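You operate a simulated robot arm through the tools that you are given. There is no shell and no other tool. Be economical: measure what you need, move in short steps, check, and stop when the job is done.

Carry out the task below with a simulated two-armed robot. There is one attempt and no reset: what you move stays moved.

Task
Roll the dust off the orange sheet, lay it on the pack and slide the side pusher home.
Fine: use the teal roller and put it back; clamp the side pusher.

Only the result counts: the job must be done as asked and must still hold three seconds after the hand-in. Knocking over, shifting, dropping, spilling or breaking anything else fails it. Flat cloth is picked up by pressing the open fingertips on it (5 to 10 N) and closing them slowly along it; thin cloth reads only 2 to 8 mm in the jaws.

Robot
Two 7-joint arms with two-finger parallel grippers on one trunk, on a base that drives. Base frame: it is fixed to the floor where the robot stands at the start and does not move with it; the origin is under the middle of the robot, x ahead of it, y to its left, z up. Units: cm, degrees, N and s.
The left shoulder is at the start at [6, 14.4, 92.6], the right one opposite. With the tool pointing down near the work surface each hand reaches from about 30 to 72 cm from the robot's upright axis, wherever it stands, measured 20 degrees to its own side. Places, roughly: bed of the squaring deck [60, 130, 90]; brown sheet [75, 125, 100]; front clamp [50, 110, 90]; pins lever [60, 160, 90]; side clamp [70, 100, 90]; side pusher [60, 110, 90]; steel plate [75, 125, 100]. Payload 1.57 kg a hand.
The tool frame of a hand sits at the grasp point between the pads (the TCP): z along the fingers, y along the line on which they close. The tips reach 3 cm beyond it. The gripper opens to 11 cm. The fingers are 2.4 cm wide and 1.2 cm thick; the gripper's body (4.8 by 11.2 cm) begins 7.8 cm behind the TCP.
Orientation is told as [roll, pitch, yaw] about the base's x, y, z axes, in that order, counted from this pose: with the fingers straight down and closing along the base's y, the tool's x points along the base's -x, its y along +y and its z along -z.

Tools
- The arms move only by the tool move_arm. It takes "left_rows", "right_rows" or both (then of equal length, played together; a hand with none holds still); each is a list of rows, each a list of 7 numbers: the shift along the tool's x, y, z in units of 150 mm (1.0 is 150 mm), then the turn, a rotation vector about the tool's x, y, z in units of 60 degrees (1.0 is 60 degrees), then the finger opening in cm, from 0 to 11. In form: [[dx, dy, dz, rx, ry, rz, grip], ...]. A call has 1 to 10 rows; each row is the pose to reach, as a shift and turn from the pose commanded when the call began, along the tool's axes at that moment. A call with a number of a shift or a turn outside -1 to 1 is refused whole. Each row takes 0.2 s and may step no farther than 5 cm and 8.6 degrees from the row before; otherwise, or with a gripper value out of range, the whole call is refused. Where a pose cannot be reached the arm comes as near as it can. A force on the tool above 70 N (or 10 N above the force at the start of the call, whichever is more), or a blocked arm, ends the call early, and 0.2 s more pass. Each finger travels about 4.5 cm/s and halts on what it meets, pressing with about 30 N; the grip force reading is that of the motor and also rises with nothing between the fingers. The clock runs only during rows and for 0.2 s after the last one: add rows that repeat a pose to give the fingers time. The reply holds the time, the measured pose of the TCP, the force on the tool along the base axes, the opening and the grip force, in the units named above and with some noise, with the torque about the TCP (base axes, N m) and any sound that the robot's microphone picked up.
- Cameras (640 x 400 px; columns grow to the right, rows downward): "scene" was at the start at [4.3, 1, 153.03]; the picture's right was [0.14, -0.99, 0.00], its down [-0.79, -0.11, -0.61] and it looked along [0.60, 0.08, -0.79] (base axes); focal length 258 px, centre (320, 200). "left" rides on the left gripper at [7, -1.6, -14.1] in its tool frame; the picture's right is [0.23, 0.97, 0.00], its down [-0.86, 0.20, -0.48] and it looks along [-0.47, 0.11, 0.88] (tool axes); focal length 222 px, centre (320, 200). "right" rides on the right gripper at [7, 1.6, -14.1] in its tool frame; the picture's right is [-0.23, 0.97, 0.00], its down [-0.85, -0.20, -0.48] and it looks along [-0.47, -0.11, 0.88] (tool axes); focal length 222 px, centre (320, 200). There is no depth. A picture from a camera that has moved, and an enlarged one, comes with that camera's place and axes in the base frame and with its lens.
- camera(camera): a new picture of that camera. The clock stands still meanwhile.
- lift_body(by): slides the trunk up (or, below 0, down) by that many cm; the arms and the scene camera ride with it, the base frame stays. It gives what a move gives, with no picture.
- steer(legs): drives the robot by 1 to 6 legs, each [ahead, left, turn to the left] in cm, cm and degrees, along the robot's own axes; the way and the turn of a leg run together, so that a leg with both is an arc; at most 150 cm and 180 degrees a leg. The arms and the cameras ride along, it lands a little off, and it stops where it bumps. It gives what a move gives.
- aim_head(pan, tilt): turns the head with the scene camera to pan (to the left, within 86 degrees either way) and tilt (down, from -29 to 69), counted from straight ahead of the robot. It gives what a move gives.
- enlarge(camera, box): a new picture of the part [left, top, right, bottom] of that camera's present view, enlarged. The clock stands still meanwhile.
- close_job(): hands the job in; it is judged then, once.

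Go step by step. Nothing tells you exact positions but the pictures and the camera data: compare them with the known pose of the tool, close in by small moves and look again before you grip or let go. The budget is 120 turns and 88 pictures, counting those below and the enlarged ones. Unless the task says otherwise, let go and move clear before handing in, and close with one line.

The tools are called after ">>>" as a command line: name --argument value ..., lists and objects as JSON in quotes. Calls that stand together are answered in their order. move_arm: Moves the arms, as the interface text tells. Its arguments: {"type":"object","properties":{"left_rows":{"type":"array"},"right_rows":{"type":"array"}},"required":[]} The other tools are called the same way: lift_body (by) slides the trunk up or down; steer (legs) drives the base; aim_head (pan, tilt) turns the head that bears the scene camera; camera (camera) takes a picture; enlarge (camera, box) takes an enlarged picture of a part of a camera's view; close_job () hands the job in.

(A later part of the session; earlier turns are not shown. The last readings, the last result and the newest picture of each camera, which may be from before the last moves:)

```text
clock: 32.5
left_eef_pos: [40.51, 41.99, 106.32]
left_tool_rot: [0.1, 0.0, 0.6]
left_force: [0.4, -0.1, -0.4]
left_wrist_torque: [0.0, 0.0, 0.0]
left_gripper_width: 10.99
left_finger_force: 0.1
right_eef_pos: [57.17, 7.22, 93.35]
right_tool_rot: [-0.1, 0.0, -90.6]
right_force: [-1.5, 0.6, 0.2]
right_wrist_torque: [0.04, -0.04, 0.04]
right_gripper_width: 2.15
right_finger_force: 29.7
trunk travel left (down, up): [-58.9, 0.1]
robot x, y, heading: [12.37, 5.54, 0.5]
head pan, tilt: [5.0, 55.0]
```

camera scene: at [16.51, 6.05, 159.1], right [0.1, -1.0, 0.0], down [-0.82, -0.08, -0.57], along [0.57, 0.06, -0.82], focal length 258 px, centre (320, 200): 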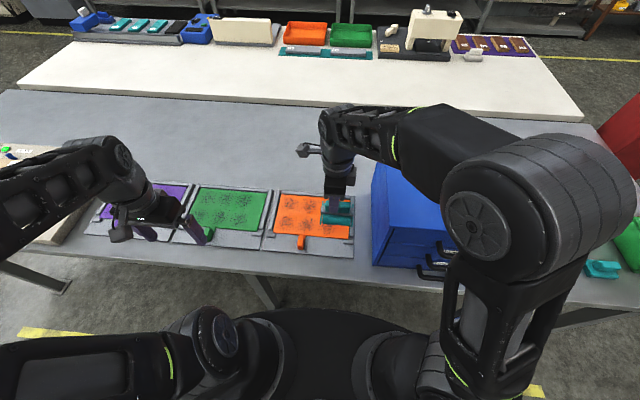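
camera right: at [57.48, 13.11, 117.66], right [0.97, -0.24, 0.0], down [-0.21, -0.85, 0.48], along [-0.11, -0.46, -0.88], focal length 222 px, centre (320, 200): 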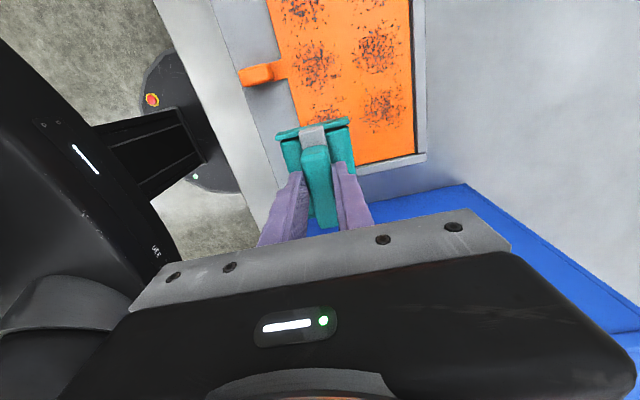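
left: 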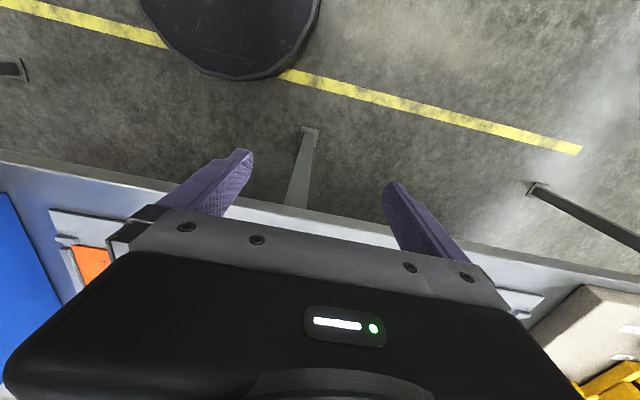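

No contact yet at z=93.35; I keep lowering in small steps.

>>> move_arm --right_rows '[[0, 0, 0.015, 0, 0, 0, 0], [0, 0, 0.015, 0, 0, 0, 0]]'

>>> move_arm --right_rows '[[0, 0, 0.015, 0, 0, 0, 0], [0, 0, 0.015, 0, 0, 0, 0]]'

>>> move_arm --right_rows '[[0, 0, 0.01, 0, 0, 0, 0], [0, 0, 0.01, 0, 0, 0, 0]]'

```text
clock: 33.1
left_eef_pos: [40.61, 41.92, 106.49]
left_tool_rot: [0.1, 0.0, 0.6]
left_force: [-0.1, 0.6, 0.2]
left_wrist_torque: [0.03, 0.01, -0.03]
left_gripper_width: 10.99
left_finger_force: 0.1
right_eef_pos: [57.02, 7.3, 93.16]
right_tool_rot: [0.0, 0.1, -90.6]
right_force: [0.0, -1.7, -0.2]
right_wrist_torque: [0.08, 0.0, -0.01]
right_gripper_width: 2.16
right_finger_force: 29.8
trunk travel left (down, up): [-58.9, 0.1]
robot x, y, heading: [12.52, 5.57, 0.6]
head pan, tilt: [5.0, 55.0]
```

```text
clock: 33.7
left_eef_pos: [40.6, 41.94, 106.48]
left_tool_rot: [0.1, -0.1, 0.6]
left_force: [-0.1, -0.1, -0.3]
left_wrist_torque: [-0.01, -0.03, 0.02]
left_gripper_width: 11.0
left_finger_force: 0.1
right_eef_pos: [57.09, 7.29, 92.97]
right_tool_rot: [0.0, 0.0, -90.6]
right_force: [0.2, -0.6, 0.4]
right_wrist_torque: [0.11, 0.08, -0.02]
right_gripper_width: 2.16
right_finger_force: 30.2
trunk travel left (down, up): [-58.9, 0.1]
robot x, y, heading: [12.55, 5.6, 0.7]
head pan, tilt: [5.0, 55.0]
```

```text
clock: 34.3
left_eef_pos: [40.49, 41.94, 106.42]
left_tool_rot: [0.0, -0.1, 0.6]
left_force: [0.4, -0.4, 0.2]
left_wrist_torque: [0.02, -0.02, 0.03]
left_gripper_width: 11.02
left_finger_force: 0.1
right_eef_pos: [57.08, 7.33, 93.03]
right_tool_rot: [0.0, -0.1, -90.6]
right_force: [-0.3, -2.4, 14.7]
right_wrist_torque: [-0.08, 0.3, 0.01]
right_gripper_width: 2.18
right_finger_force: 29.7
trunk travel left (down, up): [-58.9, 0.1]
robot x, y, heading: [12.2, 5.74, 0.4]
head pan, tilt: [5.0, 55.0]
```

Contact at about 15 N. I roll forward and back over the right column.

>>> move_arm --right_rows '[[0, 0.14, 0, 0, 0, 0, 0], [0, 0.28, 0, 0, 0, 0, 0], [0, 0.42, 0, 0, 0, 0, 0], [0, 0.54, 0, 0, 0, 0, 0], [0, 0.54, 0, 0, 0, 0, 0]]'

>>> enlarge --camera "scene" --box '[250, 170, 390, 270]'

```text
clock: 35.5
left_eef_pos: [40.34, 42.03, 106.4]
left_tool_rot: [0.0, -0.1, 0.6]
left_force: [0.7, 0.3, 0.4]
left_wrist_torque: [-0.02, 0.04, -0.02]
left_gripper_width: 11.0
left_finger_force: 0.1
right_eef_pos: [65.23, 7.07, 92.93]
right_tool_rot: [0.3, 0.1, -90.6]
right_force: [2.9, -0.7, 26.1]
right_wrist_torque: [-0.1, 0.16, -0.03]
right_gripper_width: 2.19
right_finger_force: 29.4
trunk travel left (down, up): [-58.9, 0.1]
robot x, y, heading: [12.14, 5.41, 0.6]
head pan, tilt: [5.0, 55.0]
```

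```text
4.00 times, centred on (320, 220) of scene
camera zoom: at [16.29, 6.06, 159.13], right [0.1, -1.0, 0.0], down [-0.81, -0.08, -0.57], along [0.57, 0.06, -0.82], focal length 1034 px, centre (320, 120)
```

zoom: 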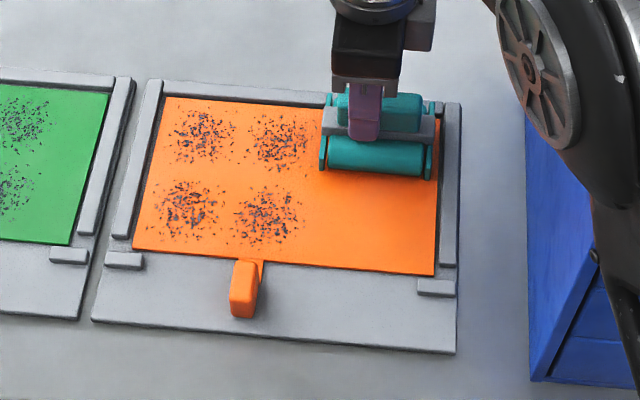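

Rolling works—the right column is clean. Next I lift, shift 6.5 cm left, roll back, shift again and roll forward.

>>> move_arm --right_rows '[[0, 0, -0.1, 0, 0, 0, 0], [0.22, 0, -0.1, 0, 0, 0, 0], [0.43, 0, -0.1, 0, 0, 0, 0], [0.43, 0, -0.03, 0, 0, 0, 0], [0.43, 0, 0, 0, 0, 0, 0], [0.43, -0.14, 0, 0, 0, 0, 0], [0.43, -0.28, 0, 0, 0, 0, 0], [0.43, -0.42, 0, 0, 0, 0, 0], [0.43, -0.56, 0, 0, 0, 0, 0], [0.43, -0.56, 0, 0, 0, 0, 0]]'

>>> enlarge --camera "scene" --box '[250, 170, 390, 270]'

```text
clock: 37.7
left_eef_pos: [40.55, 41.96, 106.27]
left_tool_rot: [0.0, 0.0, 0.6]
left_force: [0.7, -0.7, 0.0]
left_wrist_torque: [-0.01, -0.02, -0.01]
left_gripper_width: 10.99
left_finger_force: 0.0
right_eef_pos: [56.7, 13.76, 93.04]
right_tool_rot: [0.1, 0.1, -90.7]
right_force: [0.8, -1.4, 9.4]
right_wrist_torque: [0.1, 0.1, 0.03]
right_gripper_width: 2.17
right_finger_force: 29.8
trunk travel left (down, up): [-58.9, 0.1]
robot x, y, heading: [12.62, 5.43, 0.4]
head pan, tilt: [5.0, 55.0]
```

```text
4.00 times, centred on (320, 220) of scene
camera zoom: at [16.45, 6.04, 159.11], right [0.1, -1.0, 0.0], down [-0.82, -0.08, -0.57], along [0.57, 0.06, -0.82], focal length 1034 px, centre (320, 120)
```

zoom: 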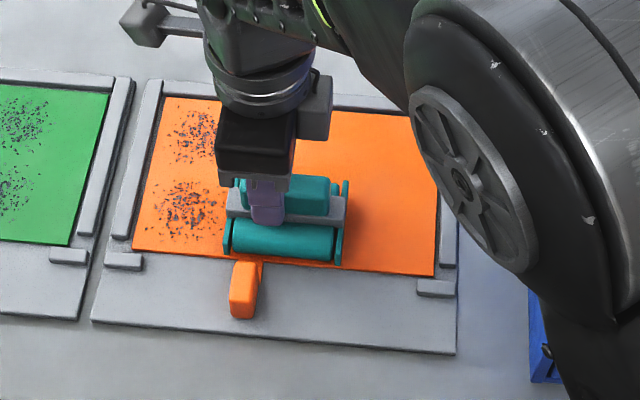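

The middle column is clean too. Now the left column.

>>> move_arm --right_rows '[[0, 0, -0.1, 0, 0, 0, 0], [0.2, 0, -0.1, 0, 0, 0, 0], [0.4, 0, -0.1, 0, 0, 0, 0], [0.4, 0, -0.03, 0, 0, 0, 0], [0.4, 0, 0, 0, 0, 0, 0], [0.4, 0.14, 0, 0, 0, 0, 0], [0.4, 0.28, 0, 0, 0, 0, 0], [0.4, 0.42, 0, 0, 0, 0, 0], [0.4, 0.56, 0, 0, 0, 0, 0], [0.4, 0.56, 0, 0, 0, 0, 0]]'

>>> enlarge --camera "scene" --box '[250, 170, 390, 270]'

```text
clock: 39.9
left_eef_pos: [40.45, 41.98, 106.36]
left_tool_rot: [-0.1, 0.1, 0.6]
left_force: [-0.2, -0.8, -0.5]
left_wrist_torque: [0.0, 0.01, 0.03]
left_gripper_width: 11.0
left_finger_force: 0.1
right_eef_pos: [65.33, 19.66, 92.93]
right_tool_rot: [-0.1, 0.0, -90.6]
right_force: [0.1, 3.2, 4.9]
right_wrist_torque: [0.27, 0.13, -0.08]
right_gripper_width: 2.14
right_finger_force: 29.7
trunk travel left (down, up): [-58.9, 0.1]
robot x, y, heading: [12.3, 5.46, 0.5]
head pan, tilt: [5.0, 55.0]
```

```text
4.00 times, centred on (320, 220) of scene
camera zoom: at [16.44, 6.11, 159.1], right [0.1, -1.0, 0.0], down [-0.81, -0.08, -0.57], along [0.57, 0.06, -0.82], focal length 1034 px, centre (320, 120)
```

zoom: 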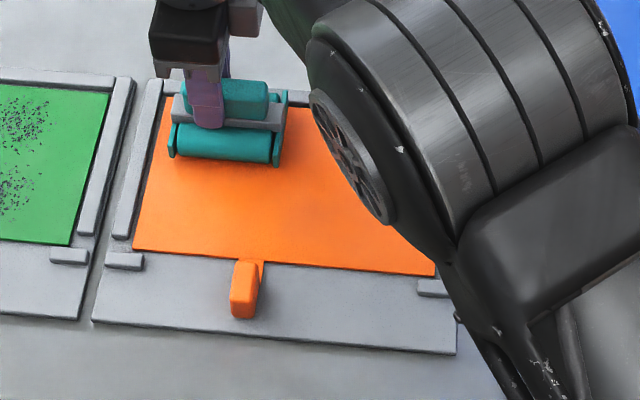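

The orange sheet is clean. I lift and carry the roller back towards the cabinet.

>>> move_arm --right_rows '[[0, 0, -0.2, 0, 0, 0, 0], [-0.2, -0.16, -0.35, 0, 0, 0, 0], [-0.4, -0.32, -0.5, 0, 0, 0, 0], [-0.6, -0.48, -0.65, 0, 0, 0, 0], [-0.8, -0.64, -0.8, 0, 0, 0, 0], [-0.97, -0.79, -0.95, 0, 0, 0, 0], [-0.97, -0.79, -1, 0, 0, 0, 0]]'

>>> move_arm --right_rows '[[0, 0, -0.25, 0, 0, 0, 0], [0, 0, -0.5, 0, 0, 0, 0], [0, 0, -0.68, 0, 0, 0, 0], [0, 0, -0.68, 0, 0, 0, 0]]'

>>> aim_head --pan -25 --tilt 45

>>> camera --camera "scene"

```text
clock: 41.5
left_eef_pos: [40.53, 42.03, 106.35]
left_tool_rot: [-0.1, 0.0, 0.6]
left_force: [0.0, 0.3, 0.1]
left_wrist_torque: [0.02, -0.02, 0.0]
left_gripper_width: 11.01
left_finger_force: 0.1
right_eef_pos: [53.53, 5.25, 107.77]
right_tool_rot: [0.1, -0.2, -90.6]
right_force: [-0.8, 0.1, 0.1]
right_wrist_torque: [0.02, 0.03, 0.02]
right_gripper_width: 2.15
right_finger_force: 29.9
trunk travel left (down, up): [-58.9, 0.1]
robot x, y, heading: [12.26, 5.41, 0.4]
head pan, tilt: [5.0, 55.0]
```

```text
clock: 42.5
left_eef_pos: [40.51, 41.91, 106.34]
left_tool_rot: [0.0, 0.0, 0.6]
left_force: [-0.4, -0.1, 0.5]
left_wrist_torque: [-0.04, 0.03, 0.0]
left_gripper_width: 11.0
left_finger_force: 0.0
right_eef_pos: [53.3, 5.08, 117.97]
right_tool_rot: [-0.1, 0.0, -90.6]
right_force: [0.0, 0.3, -2.6]
right_wrist_torque: [0.03, 0.0, 0.02]
right_gripper_width: 2.16
right_finger_force: 30.0
trunk travel left (down, up): [-58.9, 0.1]
robot x, y, heading: [12.11, 5.3, 0.6]
head pan, tilt: [5.0, 55.0]
```

```text
clock: 43.5
left_eef_pos: [40.66, 42.0, 106.4]
left_tool_rot: [0.0, 0.1, 0.6]
left_force: [-0.7, -0.3, 0.0]
left_wrist_torque: [-0.01, -0.01, -0.01]
left_gripper_width: 11.02
left_finger_force: 0.0
right_eef_pos: [53.23, 5.15, 117.97]
right_tool_rot: [0.0, 0.0, -90.6]
right_force: [0.0, 0.1, -2.5]
right_wrist_torque: [0.06, 0.0, 0.0]
right_gripper_width: 2.2
right_finger_force: 30.0
trunk travel left (down, up): [-58.9, 0.1]
robot x, y, heading: [12.17, 5.46, 0.7]
head pan, tilt: [-25.0, 45.0]
```

```text
52 pictures are left
camera scene: at [16.74, 2.0, 160.44], right [-0.41, -0.91, 0.0], down [-0.64, 0.29, -0.71], along [0.64, -0.29, -0.71], focal length 258 px, centre (320, 200)
```

scene: 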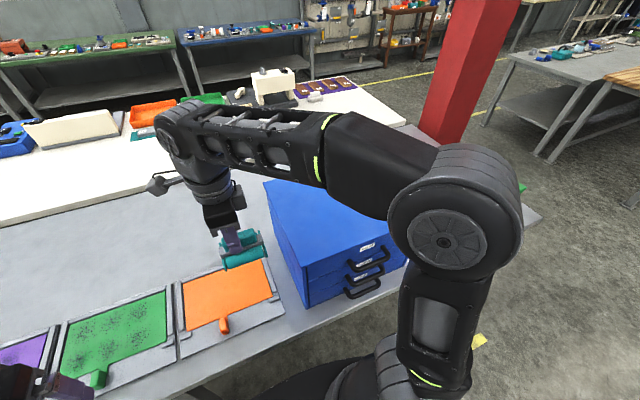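

Now over to the home spot at [53.5, -17], then down gently.

>>> move_arm --right_rows '[[-0.3, 0, 0, 0, 0, 0, 0], [-0.55, 0, 0, 0, 0, 0, 0], [-0.7, 0, 0, 0, 0, 0, 0], [-0.7, 0, 0, 0, 0, 0, 0]]'

>>> move_arm --right_rows '[[-0.25, 0.01, 0, 0, 0, 0, 0], [-0.5, 0.01, 0, 0, 0, 0, 0], [-0.76, 0.015, 0, 0, 0, 0, 0], [-0.76, 0.015, 0, 0, 0, 0, 0]]'

>>> move_arm --right_rows '[[0, 0, 0.03, 0, 0, 0, 0], [0, 0, 0.06, 0, 0, 0, 0], [0, 0, 0.06, 0, 0, 0, 0]]'

>>> enlarge --camera "scene" --box '[250, 150, 410, 270]'

```text
clock: 44.5
left_eef_pos: [40.54, 42.01, 106.34]
left_tool_rot: [0.0, 0.0, 0.5]
left_force: [0.0, 0.4, -0.2]
left_wrist_torque: [-0.02, 0.0, 0.03]
left_gripper_width: 11.0
left_finger_force: 0.0
right_eef_pos: [53.25, -5.12, 117.95]
right_tool_rot: [0.0, 0.0, -90.7]
right_force: [-0.2, -0.4, -3.2]
right_wrist_torque: [0.05, 0.01, 0.03]
right_gripper_width: 2.15
right_finger_force: 30.5
trunk travel left (down, up): [-58.9, 0.1]
robot x, y, heading: [12.37, 5.14, 0.6]
head pan, tilt: [-25.0, 45.0]
```

```text
clock: 45.5
left_eef_pos: [40.52, 41.94, 106.18]
left_tool_rot: [0.0, 0.1, 0.5]
left_force: [1.3, -0.1, 0.9]
left_wrist_torque: [0.0, 0.01, 0.0]
left_gripper_width: 11.0
left_finger_force: 0.0
right_eef_pos: [53.34, -16.74, 117.89]
right_tool_rot: [-0.1, 0.1, -90.6]
right_force: [0.2, -0.4, -2.9]
right_wrist_torque: [0.08, 0.0, 0.0]
right_gripper_width: 2.15
right_finger_force: 29.9
trunk travel left (down, up): [-58.9, 0.1]
robot x, y, heading: [12.5, 5.71, 0.8]
head pan, tilt: [-25.0, 45.0]
```

```text
clock: 46.3
left_eef_pos: [40.53, 42.08, 106.38]
left_tool_rot: [0.0, 0.1, 0.6]
left_force: [0.0, -0.6, -0.8]
left_wrist_torque: [-0.03, 0.0, 0.0]
left_gripper_width: 10.98
left_finger_force: 0.0
right_eef_pos: [53.37, -16.67, 117.13]
right_tool_rot: [0.0, 0.1, -90.6]
right_force: [0.0, 1.0, -3.3]
right_wrist_torque: [0.0, 0.01, 0.01]
right_gripper_width: 2.15
right_finger_force: 30.2
trunk travel left (down, up): [-58.9, 0.1]
robot x, y, heading: [12.17, 5.65, 0.5]
head pan, tilt: [-25.0, 45.0]
```

```text
3.33 times, centred on (330, 210) of scene
camera zoom: at [16.73, 1.98, 160.44], right [-0.41, -0.91, 0.0], down [-0.64, 0.29, -0.71], along [0.64, -0.29, -0.71], focal length 862 px, centre (287, 167)
```

zoom: 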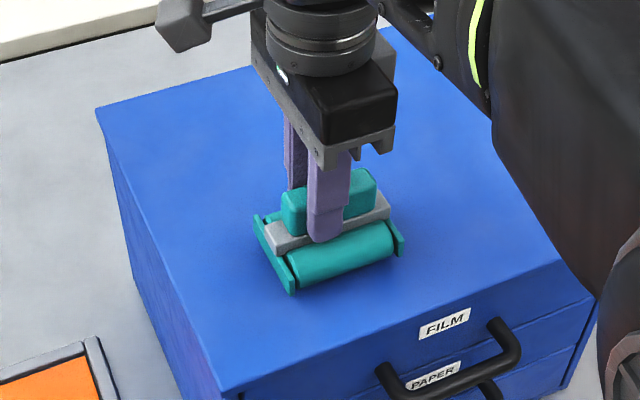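

The roller has slid ~0.8 cm in the grip sideways; I compensate in y, lower to contact and compare with the original picture.

>>> move_arm --right_rows '[[0.04, 0.02, 0, 0, 0, 0, 0], [0.04, 0.02, 0.02, 0, 0, 0, 0], [0.04, 0.02, 0.04, 0, 0, 0, 0], [0.04, 0.02, 0.04, 0, 0, 0, 0]]'

>>> move_arm --right_rows '[[0, 0, 0.015, 0, 0, 0, 0], [0, 0, 0.015, 0, 0, 0, 0]]'

>>> move_arm --right_rows '[[0, 0, 0.015, 0, 0, 0, 0], [0, 0, 0.015, 0, 0, 0, 0]]'

>>> enlarge --camera "scene" --box '[250, 150, 410, 270]'

```text
clock: 47.3
left_eef_pos: [40.4, 41.98, 106.52]
left_tool_rot: [-0.1, -0.1, 0.7]
left_force: [-0.2, 0.7, 0.3]
left_wrist_torque: [0.05, 0.0, 0.02]
left_gripper_width: 10.99
left_finger_force: 0.1
right_eef_pos: [53.4, -16.14, 116.68]
right_tool_rot: [0.1, -0.1, -90.7]
right_force: [-1.6, -3.1, 26.2]
right_wrist_torque: [0.14, 0.49, 0.06]
right_gripper_width: 2.16
right_finger_force: 30.7
trunk travel left (down, up): [-58.9, 0.1]
robot x, y, heading: [12.31, 5.24, 0.6]
head pan, tilt: [-25.0, 45.0]
```

```text
clock: 47.9
left_eef_pos: [40.14, 42.13, 106.47]
left_tool_rot: [-0.1, -0.2, 0.7]
left_force: [-1.0, 0.5, -1.2]
left_wrist_torque: [-0.01, -0.02, 0.02]
left_gripper_width: 11.0
left_finger_force: 0.0
right_eef_pos: [53.45, -15.99, 116.74]
right_tool_rot: [0.5, -0.1, -90.6]
right_force: [-3.6, -5.0, 56.9]
right_wrist_torque: [0.22, 0.73, -0.14]
right_gripper_width: 2.16
right_finger_force: 30.0
trunk travel left (down, up): [-58.9, 0.1]
robot x, y, heading: [12.09, 5.37, 0.8]
head pan, tilt: [-25.0, 45.0]
```

```text
clock: 48.3
left_eef_pos: [40.37, 41.97, 106.34]
left_tool_rot: [0.0, 0.0, 0.4]
left_force: [0.3, 0.1, 0.9]
left_wrist_torque: [0.02, 0.01, -0.01]
left_gripper_width: 11.0
left_finger_force: 0.1
right_eef_pos: [54.01, -16.05, 116.67]
right_tool_rot: [0.9, -0.2, -90.5]
right_force: [-3.4, -1.6, 40.4]
right_wrist_torque: [0.69, 0.98, 0.0]
right_gripper_width: 2.14
right_finger_force: 30.0
trunk travel left (down, up): [-58.9, 0.1]
robot x, y, heading: [12.63, 5.1, 0.7]
head pan, tilt: [-25.0, 45.0]
stopped in row 2 (right hand): the force on the tool passed its limit (the readings are from after the stop); the commanded pose is now the measured one
```

```text
3.33 times, centred on (330, 210) of scene
camera zoom: at [16.59, 2.1, 160.41], right [-0.41, -0.91, 0.0], down [-0.64, 0.29, -0.71], along [0.64, -0.29, -0.71], focal length 862 px, centre (287, 167)
```

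zoom: 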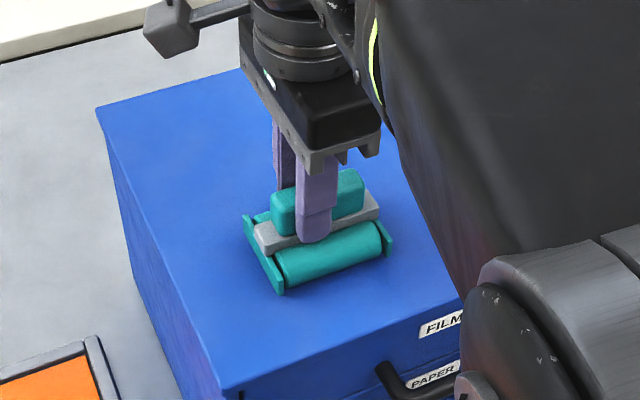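

The roller is back where it was, resting on the cabinet. I ease off the pressure and open the fingers.

>>> move_arm --right_rows '[[0, 0, -0.012, 0, 0, 0, 0], [0, 0, -0.02, 0, 0, 0, 0]]'

```text
clock: 48.9
left_eef_pos: [40.52, 41.96, 106.24]
left_tool_rot: [-0.1, 0.1, 0.6]
left_force: [-0.3, -0.9, -0.5]
left_wrist_torque: [0.02, -0.02, 0.01]
left_gripper_width: 11.0
left_finger_force: 0.1
right_eef_pos: [53.69, -15.99, 116.69]
right_tool_rot: [0.5, -0.2, -90.6]
right_force: [2.0, 0.1, 16.1]
right_wrist_torque: [0.2, 0.23, 0.16]
right_gripper_width: 2.17
right_finger_force: 29.9
trunk travel left (down, up): [-58.9, 0.1]
robot x, y, heading: [12.24, 5.29, 0.6]
head pan, tilt: [-25.0, 45.0]
```

>>> move_arm --right_rows '[[0, 0, -0.012, 0, 0, 0, 0], [0, 0, -0.012, 0, 0, 0, 0]]'

>>> move_arm --right_rows '[[0, 0, 0, 0, 0, 0, 2.6], [0, 0, 0, 0, 0, 0, 4], [0, 0, 0, 0, 0, 0, 6], [0, 0, 0, 0, 0, 0, 8], [0, 0, 0, 0, 0, 0, 10], [0, 0, 0, 0, 0, 0, 11], [0, 0, 0, 0, 0, 0, 11]]'

>>> enlarge --camera "scene" --box '[250, 150, 410, 270]'

```text
clock: 49.5
left_eef_pos: [40.58, 42.01, 106.37]
left_tool_rot: [0.0, -0.1, 0.7]
left_force: [-0.2, -1.2, 0.1]
left_wrist_torque: [0.01, -0.01, -0.02]
left_gripper_width: 10.97
left_finger_force: 0.1
right_eef_pos: [53.84, -16.17, 116.91]
right_tool_rot: [0.4, -0.1, -90.6]
right_force: [-0.7, 0.2, -3.0]
right_wrist_torque: [0.06, 0.0, 0.0]
right_gripper_width: 2.19
right_finger_force: 30.2
trunk travel left (down, up): [-58.9, 0.1]
robot x, y, heading: [12.19, 5.04, 0.5]
head pan, tilt: [-25.0, 45.0]
```

```text
clock: 51.1
left_eef_pos: [40.55, 41.99, 106.38]
left_tool_rot: [0.0, 0.0, 0.7]
left_force: [0.3, 0.4, 0.7]
left_wrist_torque: [0.01, -0.01, 0.04]
left_gripper_width: 11.0
left_finger_force: 0.1
right_eef_pos: [53.84, -16.19, 117.05]
right_tool_rot: [0.5, -0.1, -90.5]
right_force: [-0.3, -0.2, -0.9]
right_wrist_torque: [0.0, -0.02, 0.02]
right_gripper_width: 10.99
right_finger_force: 0.1
trunk travel left (down, up): [-58.9, 0.1]
robot x, y, heading: [12.53, 5.21, 0.4]
head pan, tilt: [-25.0, 45.0]
```

```text
3.33 times, centred on (330, 210) of scene
camera zoom: at [16.71, 1.99, 160.44], right [-0.41, -0.91, 0.0], down [-0.64, 0.29, -0.71], along [0.64, -0.29, -0.71], focal length 862 px, centre (287, 167)
```

zoom: 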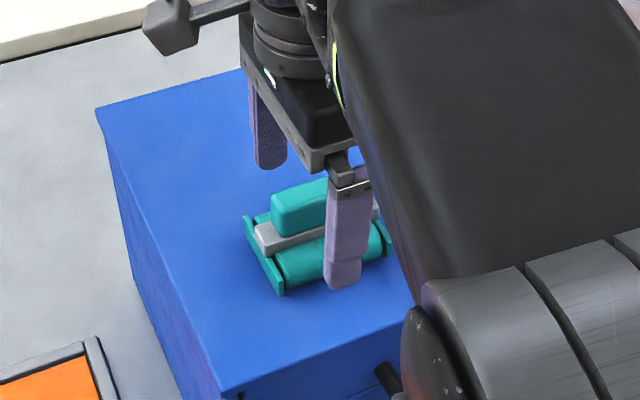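

The roller stands exactly at its original place. I slide the right hand out to the left and withdraw it towards the robot, clearing space for the left hand to take the sheet by its tab.

>>> move_arm --right_rows '[[0.2, 0, 0, 0, 0, 0, 11], [0.45, 0, 0, 0, 0, 0, 11], [0.75, 0, 0, 0, 0, 0, 11], [0.92, 0, 0, 0, 0, 0, 11], [0.92, -0.3, 0, 0, 0, 0, 11], [0.92, -0.6, 0, 0, 0, 0, 11], [0.92, -0.9, 0, 0, 0, 0, 11], [0.92, -1, 0, 0, 0, 0, 11]]'

>>> aim_head --pan 8 --tilt 55

>>> camera --camera "scene"

>>> camera --camera "left"

```text
clock: 52.9
left_eef_pos: [40.62, 41.99, 106.38]
left_tool_rot: [0.0, 0.0, 0.6]
left_force: [0.2, -0.3, -0.5]
left_wrist_torque: [0.02, 0.02, 0.0]
left_gripper_width: 10.98
left_finger_force: 0.0
right_eef_pos: [41.13, -2.39, 114.97]
right_tool_rot: [0.5, -0.1, -90.6]
right_force: [-1.1, 0.4, 0.3]
right_wrist_torque: [0.02, 0.02, -0.03]
right_gripper_width: 11.0
right_finger_force: 0.1
right hand out of reach, approached as far as the arm can: row 7, 8
trunk travel left (down, up): [-58.9, 0.1]
robot x, y, heading: [12.75, 5.43, 0.5]
head pan, tilt: [-25.0, 45.0]
```

```text
clock: 53.9
left_eef_pos: [40.55, 41.93, 106.28]
left_tool_rot: [0.1, -0.1, 0.6]
left_force: [-0.1, 0.6, -0.2]
left_wrist_torque: [0.0, 0.0, 0.03]
left_gripper_width: 11.01
left_finger_force: 0.0
right_eef_pos: [41.09, -2.33, 115.1]
right_tool_rot: [0.6, -0.2, -90.6]
right_force: [0.8, -0.2, 0.3]
right_wrist_torque: [0.03, 0.0, 0.03]
right_gripper_width: 11.0
right_finger_force: 0.0
trunk travel left (down, up): [-58.9, 0.1]
robot x, y, heading: [12.35, 5.53, 0.4]
head pan, tilt: [8.0, 55.0]
```

```text
48 pictures are left
camera scene: at [16.43, 6.42, 159.1], right [0.15, -0.99, 0.0], down [-0.81, -0.12, -0.57], along [0.57, 0.09, -0.82], focal length 258 px, centre (320, 200)
```

scene: 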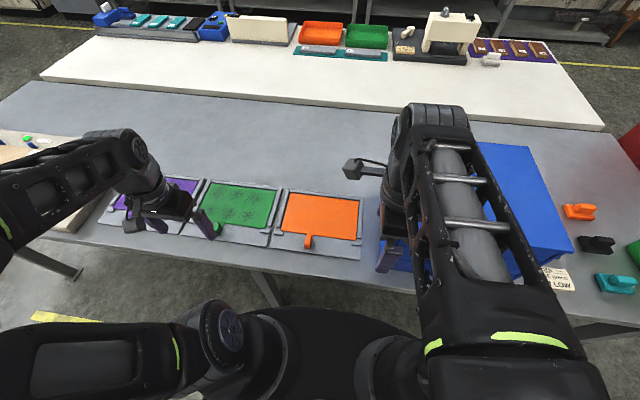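

```text
47 pictures are left
camera left: at [33.59, 40.28, 120.6], right [-0.24, 0.97, 0.0], down [0.85, 0.21, 0.48], along [0.46, 0.11, -0.88], focal length 222 px, centre (320, 200)
```

left: 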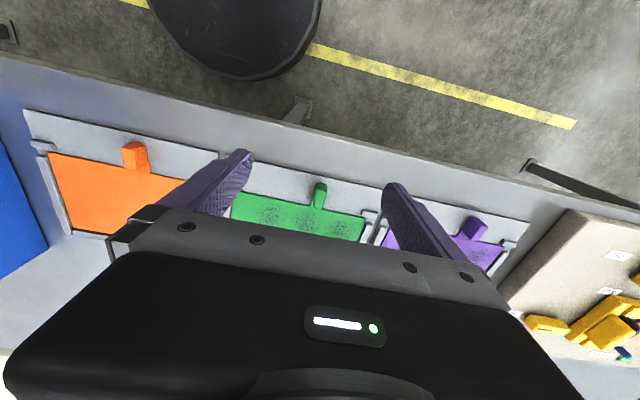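

The tab of the orange sheet is free. I enlarge it to get its shape.

>>> enlarge --camera "scene" --box '[270, 215, 350, 265]'

>>> enlarge --camera "left" --box '[30, 90, 190, 190]'

```text
8.00 times, centred on (310, 240) of scene
camera zoom: at [16.43, 6.42, 159.1], right [0.15, -0.99, 0.0], down [-0.81, -0.12, -0.57], along [0.57, 0.09, -0.82], focal length 2068 px, centre (400, -120)
```

zoom: 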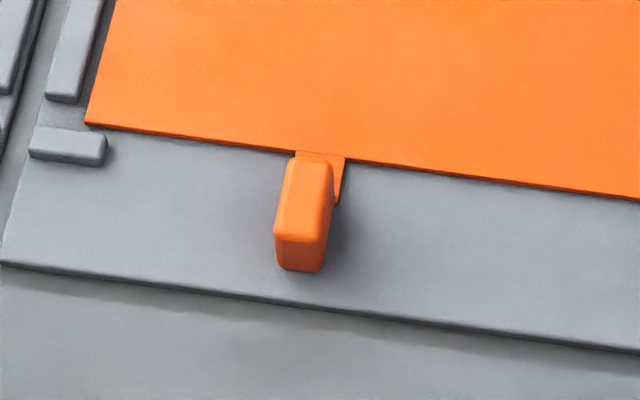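

```text
4.00 times, centred on (110, 140) of left
camera zoom: at [33.59, 40.28, 120.6], right [-0.24, 0.97, 0.0], down [0.85, 0.21, 0.48], along [0.46, 0.11, -0.88], focal length 888 px, centre (1160, 440)
```

zoom: 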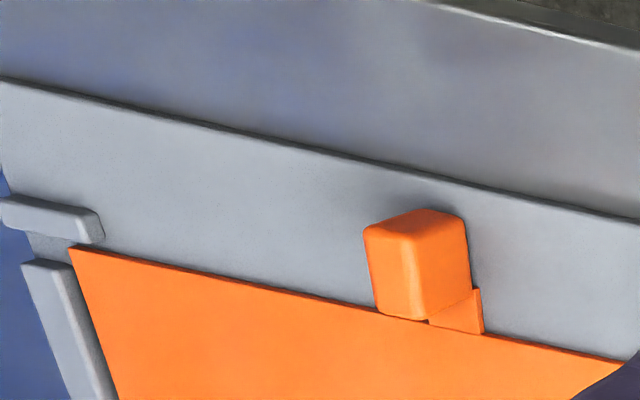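

The tab block is x 48.5–52, y≈14.6–16.3, z≈87–89. I bring the left hand above it.

>>> move_arm --left_rows '[[-0.1, -0.3, 0, 0, 0, 0, 9], [-0.25, -0.58, 0, 0, 0, 0, 7], [-0.45, -0.8, 0, 0, 0, 0, 5], [-0.64, -1.0, 0, 0, 0, 0, 5]]'

>>> move_arm --left_rows '[[0, -0.3, 0, 0, 0, 0, 5], [0, -0.6, 0, 0, 0, 0, 5], [0, -0.77, 0.1, 0, 0, 0, 5], [0, -0.77, 0.4, 0, 0, 0, 5], [0, -0.77, 0.7, 0, 0, 0, 5], [0, -0.77, 0.8, 0, 0, 0, 5]]'

>>> camera --camera "left"

>>> enlarge --camera "scene" --box '[260, 180, 380, 270]'

```text
clock: 54.9
left_eef_pos: [50.45, 27.14, 106.04]
left_tool_rot: [0.0, 0.0, 0.6]
left_force: [0.2, -0.5, -0.8]
left_wrist_torque: [0.01, 0.02, -0.02]
left_gripper_width: 5.01
left_finger_force: 0.0
right_eef_pos: [41.07, -2.27, 115.08]
right_tool_rot: [0.4, -0.1, -90.6]
right_force: [0.5, 0.2, -0.4]
right_wrist_torque: [0.02, 0.02, -0.04]
right_gripper_width: 10.98
right_finger_force: 0.0
trunk travel left (down, up): [-58.9, 0.1]
robot x, y, heading: [12.35, 5.58, 0.8]
head pan, tilt: [8.0, 55.0]
```

```text
clock: 56.3
left_eef_pos: [50.35, 15.6, 94.22]
left_tool_rot: [0.1, 0.1, 0.7]
left_force: [0.0, -1.1, -0.3]
left_wrist_torque: [0.03, -0.01, -0.02]
left_gripper_width: 4.99
left_finger_force: 0.0
right_eef_pos: [41.03, -2.38, 115.11]
right_tool_rot: [0.5, -0.2, -90.6]
right_force: [-1.3, 0.3, -0.6]
right_wrist_torque: [0.01, -0.01, -0.01]
right_gripper_width: 11.02
right_finger_force: 0.0
trunk travel left (down, up): [-58.9, 0.1]
robot x, y, heading: [12.34, 5.0, 0.6]
head pan, tilt: [8.0, 55.0]
```

```text
44 pictures are left
camera left: at [43.38, 13.9, 108.45], right [-0.24, 0.97, 0.0], down [0.85, 0.21, 0.48], along [0.47, 0.11, -0.88], focal length 222 px, centre (320, 200)
```

left: 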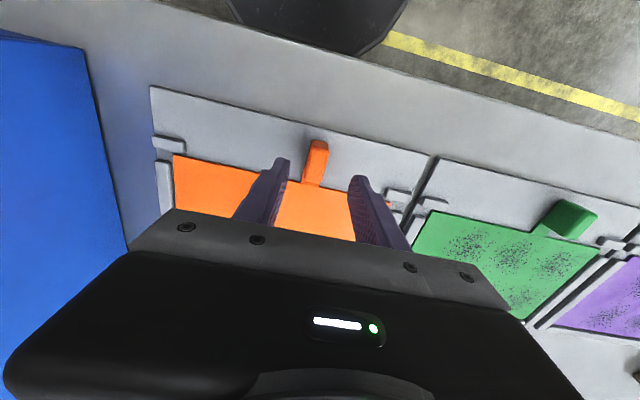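

```text
4.44 times, centred on (320, 225) of scene
camera zoom: at [16.43, 6.43, 159.11], right [0.15, -0.99, 0.0], down [-0.81, -0.12, -0.57], along [0.57, 0.09, -0.82], focal length 1149 px, centre (320, 89)
```

zoom: 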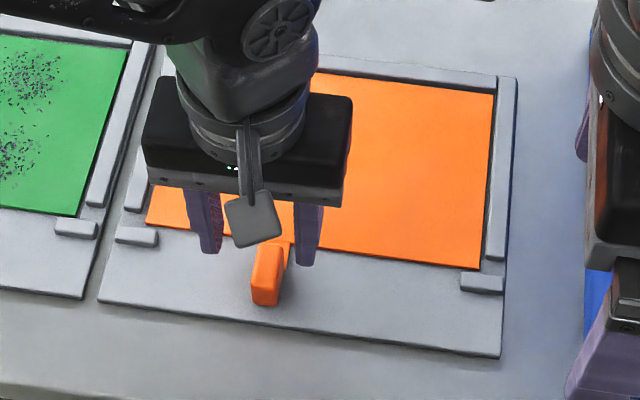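

The tab is centred between the fingers; I lower to z≈90, close, and lift a bit.

>>> move_arm --left_rows '[[0, -0.02, 0.1, 0, 0, 0, 5], [0, -0.02, 0.2, 0, 0, 0, 5], [0, -0.02, 0.27, 0, 0, 0, 5], [0, -0.02, 0.27, 0, 0, 0, 4], [0, -0.02, 0.27, 0, 0, 0, 3], [0, -0.02, 0.27, 0, 0, 0, 2], [0, -0.02, 0.27, 0, 0, 0, 1], [0, -0.02, 0.27, 0, 0, 0, 0], [0, -0.02, 0.27, 0, 0, 0, 0]]'

>>> enlarge --camera "scene" --box '[260, 180, 380, 270]'

```text
clock: 58.3
left_eef_pos: [50.38, 15.24, 90.42]
left_tool_rot: [-0.1, 0.0, 0.6]
left_force: [-0.1, 1.3, -0.2]
left_wrist_torque: [0.02, 0.04, -0.14]
left_gripper_width: 1.75
left_finger_force: 29.9
right_eef_pos: [41.09, -2.39, 114.99]
right_tool_rot: [0.5, -0.2, -90.6]
right_force: [0.1, 0.1, 0.4]
right_wrist_torque: [-0.01, -0.01, 0.01]
right_gripper_width: 11.0
right_finger_force: 0.0
trunk travel left (down, up): [-58.9, 0.1]
robot x, y, heading: [12.2, 5.34, 0.6]
head pan, tilt: [8.0, 55.0]
```

```text
4.44 times, centred on (320, 225) of scene
camera zoom: at [16.44, 6.43, 159.1], right [0.15, -0.99, 0.0], down [-0.81, -0.12, -0.57], along [0.57, 0.09, -0.82], focal length 1149 px, centre (320, 89)
```

zoom: 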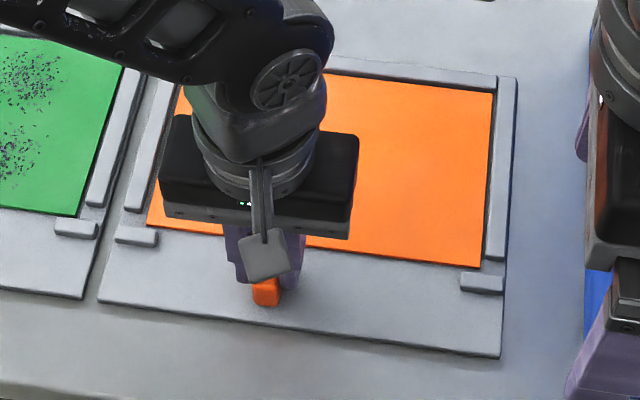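

Gripped (1.75 cm). I lift the sheet a few cm and look at how it hangs.

>>> move_arm --left_rows '[[0, 0, -0.1, 0, 0, 0, 0], [0, 0, -0.25, 0, 0, 0, 0], [0, 0, -0.45, 0, 0, 0, 0], [0, 0, -0.7, 0, 0, 0, 0], [0, 0, -0.7, 0, 0, 0, 0]]'

>>> camera --camera "scene"

```text
clock: 59.5
left_eef_pos: [50.46, 15.09, 100.85]
left_tool_rot: [0.0, 0.0, 0.6]
left_force: [0.7, 0.6, -2.2]
left_wrist_torque: [0.0, 0.08, 0.02]
left_gripper_width: 1.75
left_finger_force: 29.5
right_eef_pos: [41.18, -2.24, 114.98]
right_tool_rot: [0.4, -0.1, -90.7]
right_force: [0.4, 0.0, -0.2]
right_wrist_torque: [0.01, 0.02, -0.02]
right_gripper_width: 10.98
right_finger_force: 0.2
trunk travel left (down, up): [-58.9, 0.1]
robot x, y, heading: [12.29, 5.05, 0.6]
head pan, tilt: [8.0, 55.0]
```

```text
41 pictures are left
camera scene: at [16.49, 6.42, 159.1], right [0.15, -0.99, 0.0], down [-0.81, -0.12, -0.57], along [0.57, 0.09, -0.82], focal length 258 px, centre (320, 200)
```

scene: 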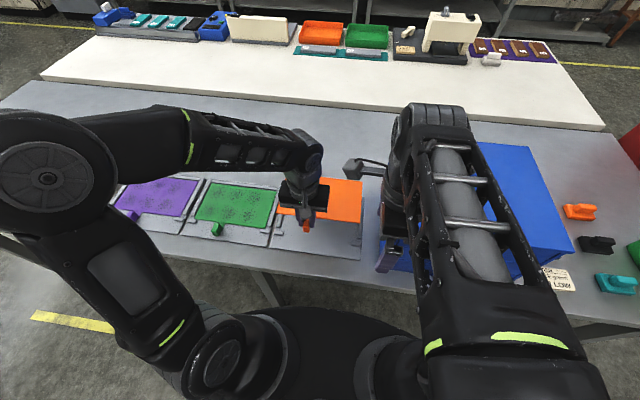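

The sheet is rigid and flat. I raise it to about z=112, back off from the bench, drive left to the deck and look.

>>> move_arm --left_rows '[[0, 0, -0.25, 0, 0, 0, 0], [0, 0, -0.5, 0, 0, 0, 0], [0, 0, -0.72, 0, 0, 0, 0], [0, 0, -0.72, 0, 0, 0, 0]]'

>>> steer --legs '[[-15, 0, 0], [0, 114, 0]]'

>>> aim_head --pan -8 --tilt 45

>>> camera --camera "scene"

```text
clock: 60.5
left_eef_pos: [50.61, 15.37, 111.86]
left_tool_rot: [0.0, 0.0, 0.6]
left_force: [0.5, -0.2, -1.4]
left_wrist_torque: [0.04, 0.11, -0.02]
left_gripper_width: 1.75
left_finger_force: 30.4
right_eef_pos: [41.14, -2.38, 115.14]
right_tool_rot: [0.4, -0.2, -90.6]
right_force: [-0.1, 0.0, 0.1]
right_wrist_torque: [0.0, 0.03, 0.05]
right_gripper_width: 11.01
right_finger_force: 0.0
trunk travel left (down, up): [-58.9, 0.1]
robot x, y, heading: [12.78, 5.35, 0.5]
head pan, tilt: [8.0, 55.0]
```

```text
clock: 67.3
left_eef_pos: [32.28, 131.73, 111.66]
left_tool_rot: [-0.1, 0.0, 2.2]
left_force: [0.1, 0.7, -1.7]
left_wrist_torque: [-0.03, 0.1, 0.01]
left_gripper_width: 1.71
left_finger_force: 30.2
right_eef_pos: [23.36, 114.06, 114.99]
right_tool_rot: [0.5, -0.2, -88.9]
right_force: [-1.0, -0.1, -0.2]
right_wrist_torque: [0.0, 0.0, 0.01]
right_gripper_width: 11.0
right_finger_force: 0.1
trunk travel left (down, up): [-58.9, 0.1]
robot x, y, heading: [-5.71, 120.94, 2.4]
head pan, tilt: [8.0, 55.0]
```

```text
clock: 68.1
left_eef_pos: [32.34, 131.72, 111.75]
left_tool_rot: [-0.1, 0.0, 2.2]
left_force: [-0.7, 0.1, -1.6]
left_wrist_torque: [0.03, 0.12, -0.01]
left_gripper_width: 1.75
left_finger_force: 29.6
right_eef_pos: [23.38, 113.98, 115.18]
right_tool_rot: [0.5, -0.2, -88.8]
right_force: [-0.6, 0.1, -0.3]
right_wrist_torque: [-0.02, -0.02, 0.0]
right_gripper_width: 10.99
right_finger_force: 0.1
trunk travel left (down, up): [-58.9, 0.1]
robot x, y, heading: [-5.8, 120.94, 2.4]
head pan, tilt: [-8.0, 45.0]
```

```text
40 pictures are left
camera scene: at [-0.48, 119.91, 160.44], right [-0.1, -0.99, 0.0], down [-0.7, 0.07, -0.71], along [0.7, -0.07, -0.71], focal length 258 px, centre (320, 200)
```

scene: 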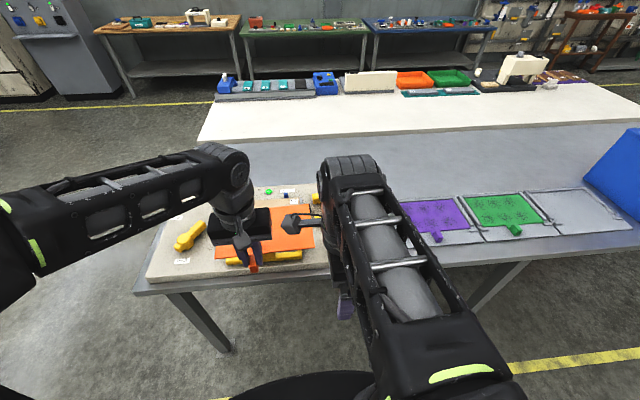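

I straighten the heading, back off, and swing the right arm aside to see the deck clearly.

>>> steer --legs '[[-24, 0, -2.3]]'

>>> move_arm --right_rows '[[-0.3, 0, 0, 0, 0, 0, 11], [-0.6, 0, 0, 0, 0, 0, 11], [-0.9, 0, 0, 0, 0, 0, 11], [-1, 0, 0, 0, 0, 0, 11]]'

>>> enlarge --camera "scene" --box '[160, 110, 400, 260]'

```text
clock: 69.9
left_eef_pos: [8.77, 129.65, 111.76]
left_tool_rot: [0.0, -0.1, -0.2]
left_force: [-0.6, -0.1, -0.9]
left_wrist_torque: [0.03, 0.13, -0.01]
left_gripper_width: 1.7
left_finger_force: 29.9
right_eef_pos: [-0.83, 112.35, 115.1]
right_tool_rot: [0.6, -0.1, -91.4]
right_force: [0.4, 0.2, -0.2]
right_wrist_torque: [0.01, -0.07, 0.0]
right_gripper_width: 11.0
right_finger_force: 0.0
trunk travel left (down, up): [-58.9, 0.1]
robot x, y, heading: [-29.38, 120.52, -0.3]
head pan, tilt: [-8.0, 45.0]
```

```text
clock: 71.1
left_eef_pos: [8.9, 129.74, 111.87]
left_tool_rot: [0.1, 0.1, -0.2]
left_force: [0.3, 0.7, -1.7]
left_wrist_torque: [0.03, 0.17, -0.02]
left_gripper_width: 1.73
left_finger_force: 30.6
right_eef_pos: [-0.81, 100.16, 115.89]
right_tool_rot: [2.5, 1.5, -84.3]
right_force: [0.7, -0.4, 0.2]
right_wrist_torque: [0.0, 0.01, 0.01]
right_gripper_width: 10.99
right_finger_force: 0.0
trunk travel left (down, up): [-58.9, 0.1]
robot x, y, heading: [-29.42, 120.65, -0.3]
head pan, tilt: [-8.0, 45.0]
stopped in row 4 (right hand): the arm was blocked; the commanded pose is now the measured one
```

```text
2.67 times, centred on (280, 185) of scene
camera zoom: at [-24.36, 119.25, 160.44], right [-0.14, -0.99, 0.0], down [-0.7, 0.1, -0.71], along [0.7, -0.1, -0.71], focal length 689 px, centre (427, 240)
```

zoom: 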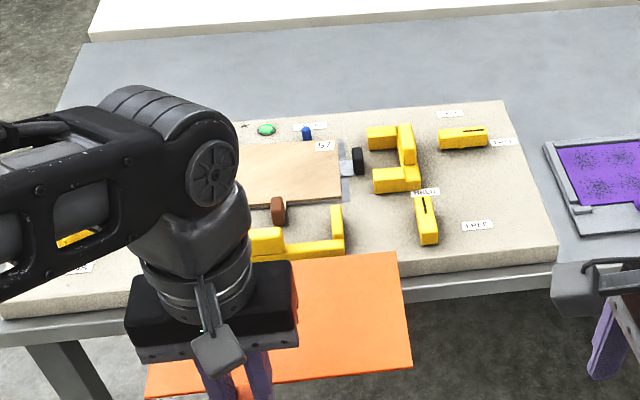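

The pusher, its black pad, and two slotted clamps with FREE/HELD labels are visible. I zoom in on them.

>>> enlarge --camera "scene" --box '[245, 145, 375, 220]'

```text
4.92 times, centred on (310, 182) of scene
camera zoom: at [-24.36, 119.25, 160.44], right [-0.14, -0.99, 0.0], down [-0.7, 0.1, -0.71], along [0.7, -0.1, -0.71], focal length 1272 px, centre (369, 286)
```

zoom: 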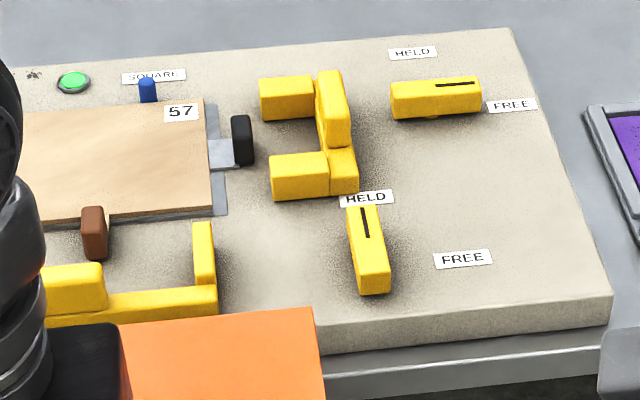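

Deck understood: the side clamp's marker points to FREE (−y) and must be turned to HELD (+x); the front clamp is already HELD; the side pusher's arms are about 5 cm short of the pack. I drive up so that the sheet hovers over the pack.

>>> steer --legs '[[41, 4.4, 0.3]]'

>>> aim_head --pan 0 --tilt 60

>>> camera --camera "scene"

>>> camera --camera "left"

```text
clock: 73.6
left_eef_pos: [49.45, 134.18, 111.68]
left_tool_rot: [0.0, 0.2, -0.1]
left_force: [0.8, -0.6, -1.4]
left_wrist_torque: [0.03, 0.15, -0.03]
left_gripper_width: 1.74
left_finger_force: 29.9
right_eef_pos: [39.57, 104.49, 115.87]
right_tool_rot: [2.3, 1.4, -84.4]
right_force: [-0.3, 0.2, -0.8]
right_wrist_torque: [-0.02, -0.02, -0.01]
right_gripper_width: 11.01
right_finger_force: 0.0
trunk travel left (down, up): [-58.9, 0.1]
robot x, y, heading: [11.43, 124.84, -0.2]
head pan, tilt: [-8.0, 45.0]
```

```text
clock: 74.4
left_eef_pos: [49.29, 134.19, 111.81]
left_tool_rot: [0.0, 0.0, -0.1]
left_force: [-0.8, -0.6, -1.8]
left_wrist_torque: [0.07, 0.09, 0.02]
left_gripper_width: 1.74
left_finger_force: 29.9
right_eef_pos: [39.51, 104.54, 115.93]
right_tool_rot: [2.5, 1.5, -84.2]
right_force: [0.0, 0.3, 0.1]
right_wrist_torque: [0.0, 0.01, 0.02]
right_gripper_width: 11.01
right_finger_force: 0.0
trunk travel left (down, up): [-58.9, 0.1]
robot x, y, heading: [10.58, 125.13, -0.3]
head pan, tilt: [0.0, 60.0]
```

```text
37 pictures are left
camera scene: at [14.64, 124.74, 158.5], right [0.0, -1.0, 0.0], down [-0.87, 0.0, -0.5], along [0.5, 0.0, -0.87], focal length 258 px, centre (320, 200)
```

scene: 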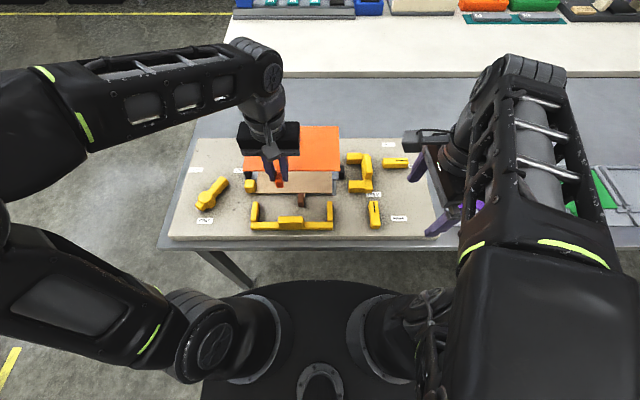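

```text
36 pictures are left
camera left: at [42.31, 132.53, 126.03], right [-0.23, 0.97, 0.0], down [0.86, 0.2, 0.48], along [0.47, 0.11, -0.88], focal length 222 px, centre (320, 200)
```

left: 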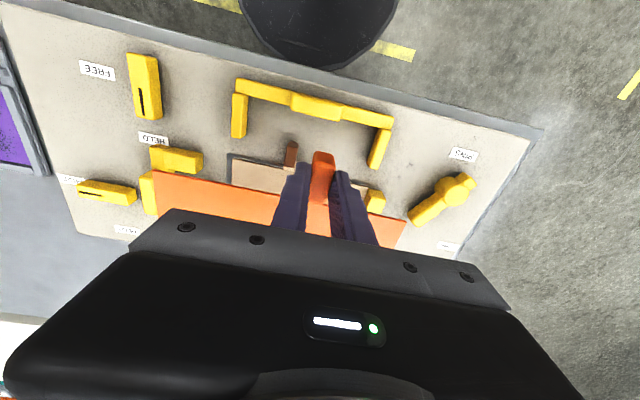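

The sheet hovers over the pack. I enlarge both views to measure the alignment.

>>> enlarge --camera "scene" --box '[230, 120, 390, 240]'

>>> enlarge --camera "left" --box '[140, 60, 420, 260]'

```text
3.33 times, centred on (310, 180) of scene
camera zoom: at [14.64, 124.74, 158.5], right [0.0, -1.0, 0.0], down [-0.87, 0.0, -0.5], along [0.5, 0.0, -0.87], focal length 862 px, centre (353, 267)
```

zoom: 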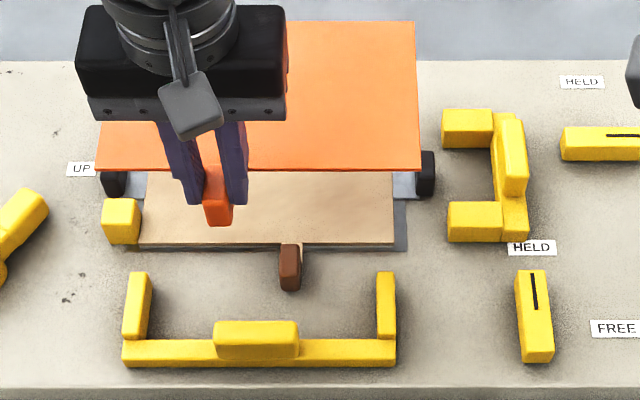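

```text
2.00 times, centred on (280, 160) of left
camera zoom: at [42.31, 132.53, 126.03], right [-0.23, 0.97, 0.0], down [0.86, 0.2, 0.48], along [0.47, 0.11, -0.88], focal length 444 px, centre (400, 280)
```

zoom: 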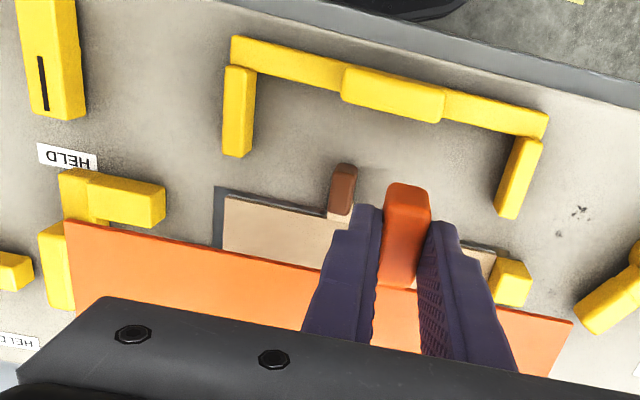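

The sheet needs +4.1 cm in x and about +0.8 in y to match the pack (leaving a touch for the pusher to square). I move and lower to just above it.

>>> move_arm --left_rows '[[-0.14, 0.03, 0, 0, 0, 0, 0], [-0.273, 0.053, 0, 0, 0, 0, 0], [-0.273, 0.053, 0.25, 0, 0, 0, 0], [-0.273, 0.053, 0.5, 0, 0, 0, 0], [-0.273, 0.053, 0.75, 0, 0, 0, 0], [-0.273, 0.053, 0.9, 0, 0, 0, 0], [-0.273, 0.053, 0.9, 0, 0, 0, 0]]'

>>> enlarge --camera "scene" --box '[230, 120, 390, 240]'

>>> camera --camera "left"

```text
clock: 76.0
left_eef_pos: [53.52, 135.1, 98.36]
left_tool_rot: [0.1, -0.1, -0.1]
left_force: [0.6, -0.2, -2.1]
left_wrist_torque: [0.05, 0.13, -0.02]
left_gripper_width: 1.75
left_finger_force: 30.1
right_eef_pos: [39.56, 104.51, 115.81]
right_tool_rot: [2.4, 1.4, -84.2]
right_force: [0.5, -0.5, 0.2]
right_wrist_torque: [0.0, 0.01, 0.01]
right_gripper_width: 11.0
right_finger_force: 0.0
trunk travel left (down, up): [-58.9, 0.1]
robot x, y, heading: [11.23, 124.91, 0.1]
head pan, tilt: [0.0, 60.0]
```

```text
3.33 times, centred on (310, 180) of scene
camera zoom: at [14.63, 124.75, 158.5], right [0.0, -1.0, 0.0], down [-0.87, 0.0, -0.5], along [0.5, 0.0, -0.87], focal length 862 px, centre (353, 267)
```

zoom: 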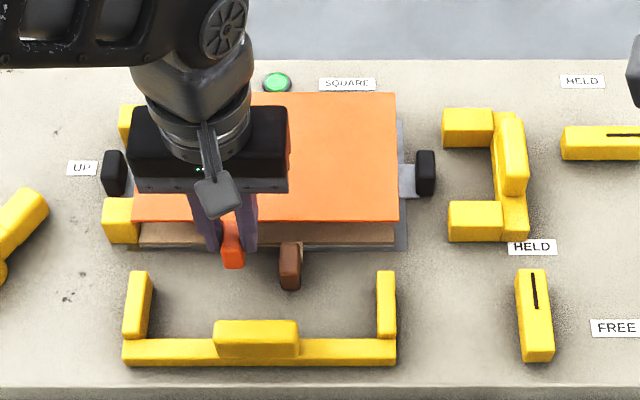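

```text
32 pictures are left
camera left: at [46.53, 133.44, 112.53], right [-0.23, 0.97, 0.0], down [0.86, 0.2, 0.48], along [0.47, 0.11, -0.88], focal length 222 px, centre (320, 200)
```

left: 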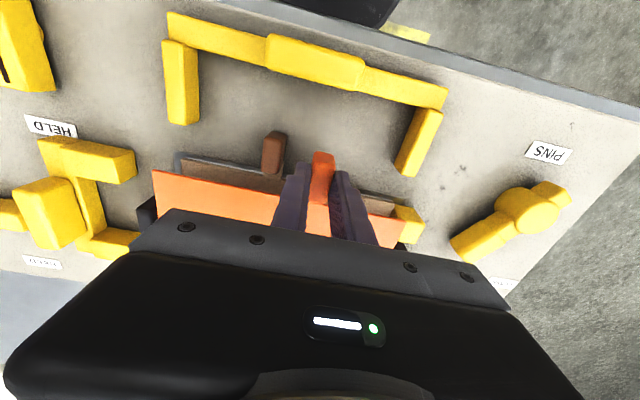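

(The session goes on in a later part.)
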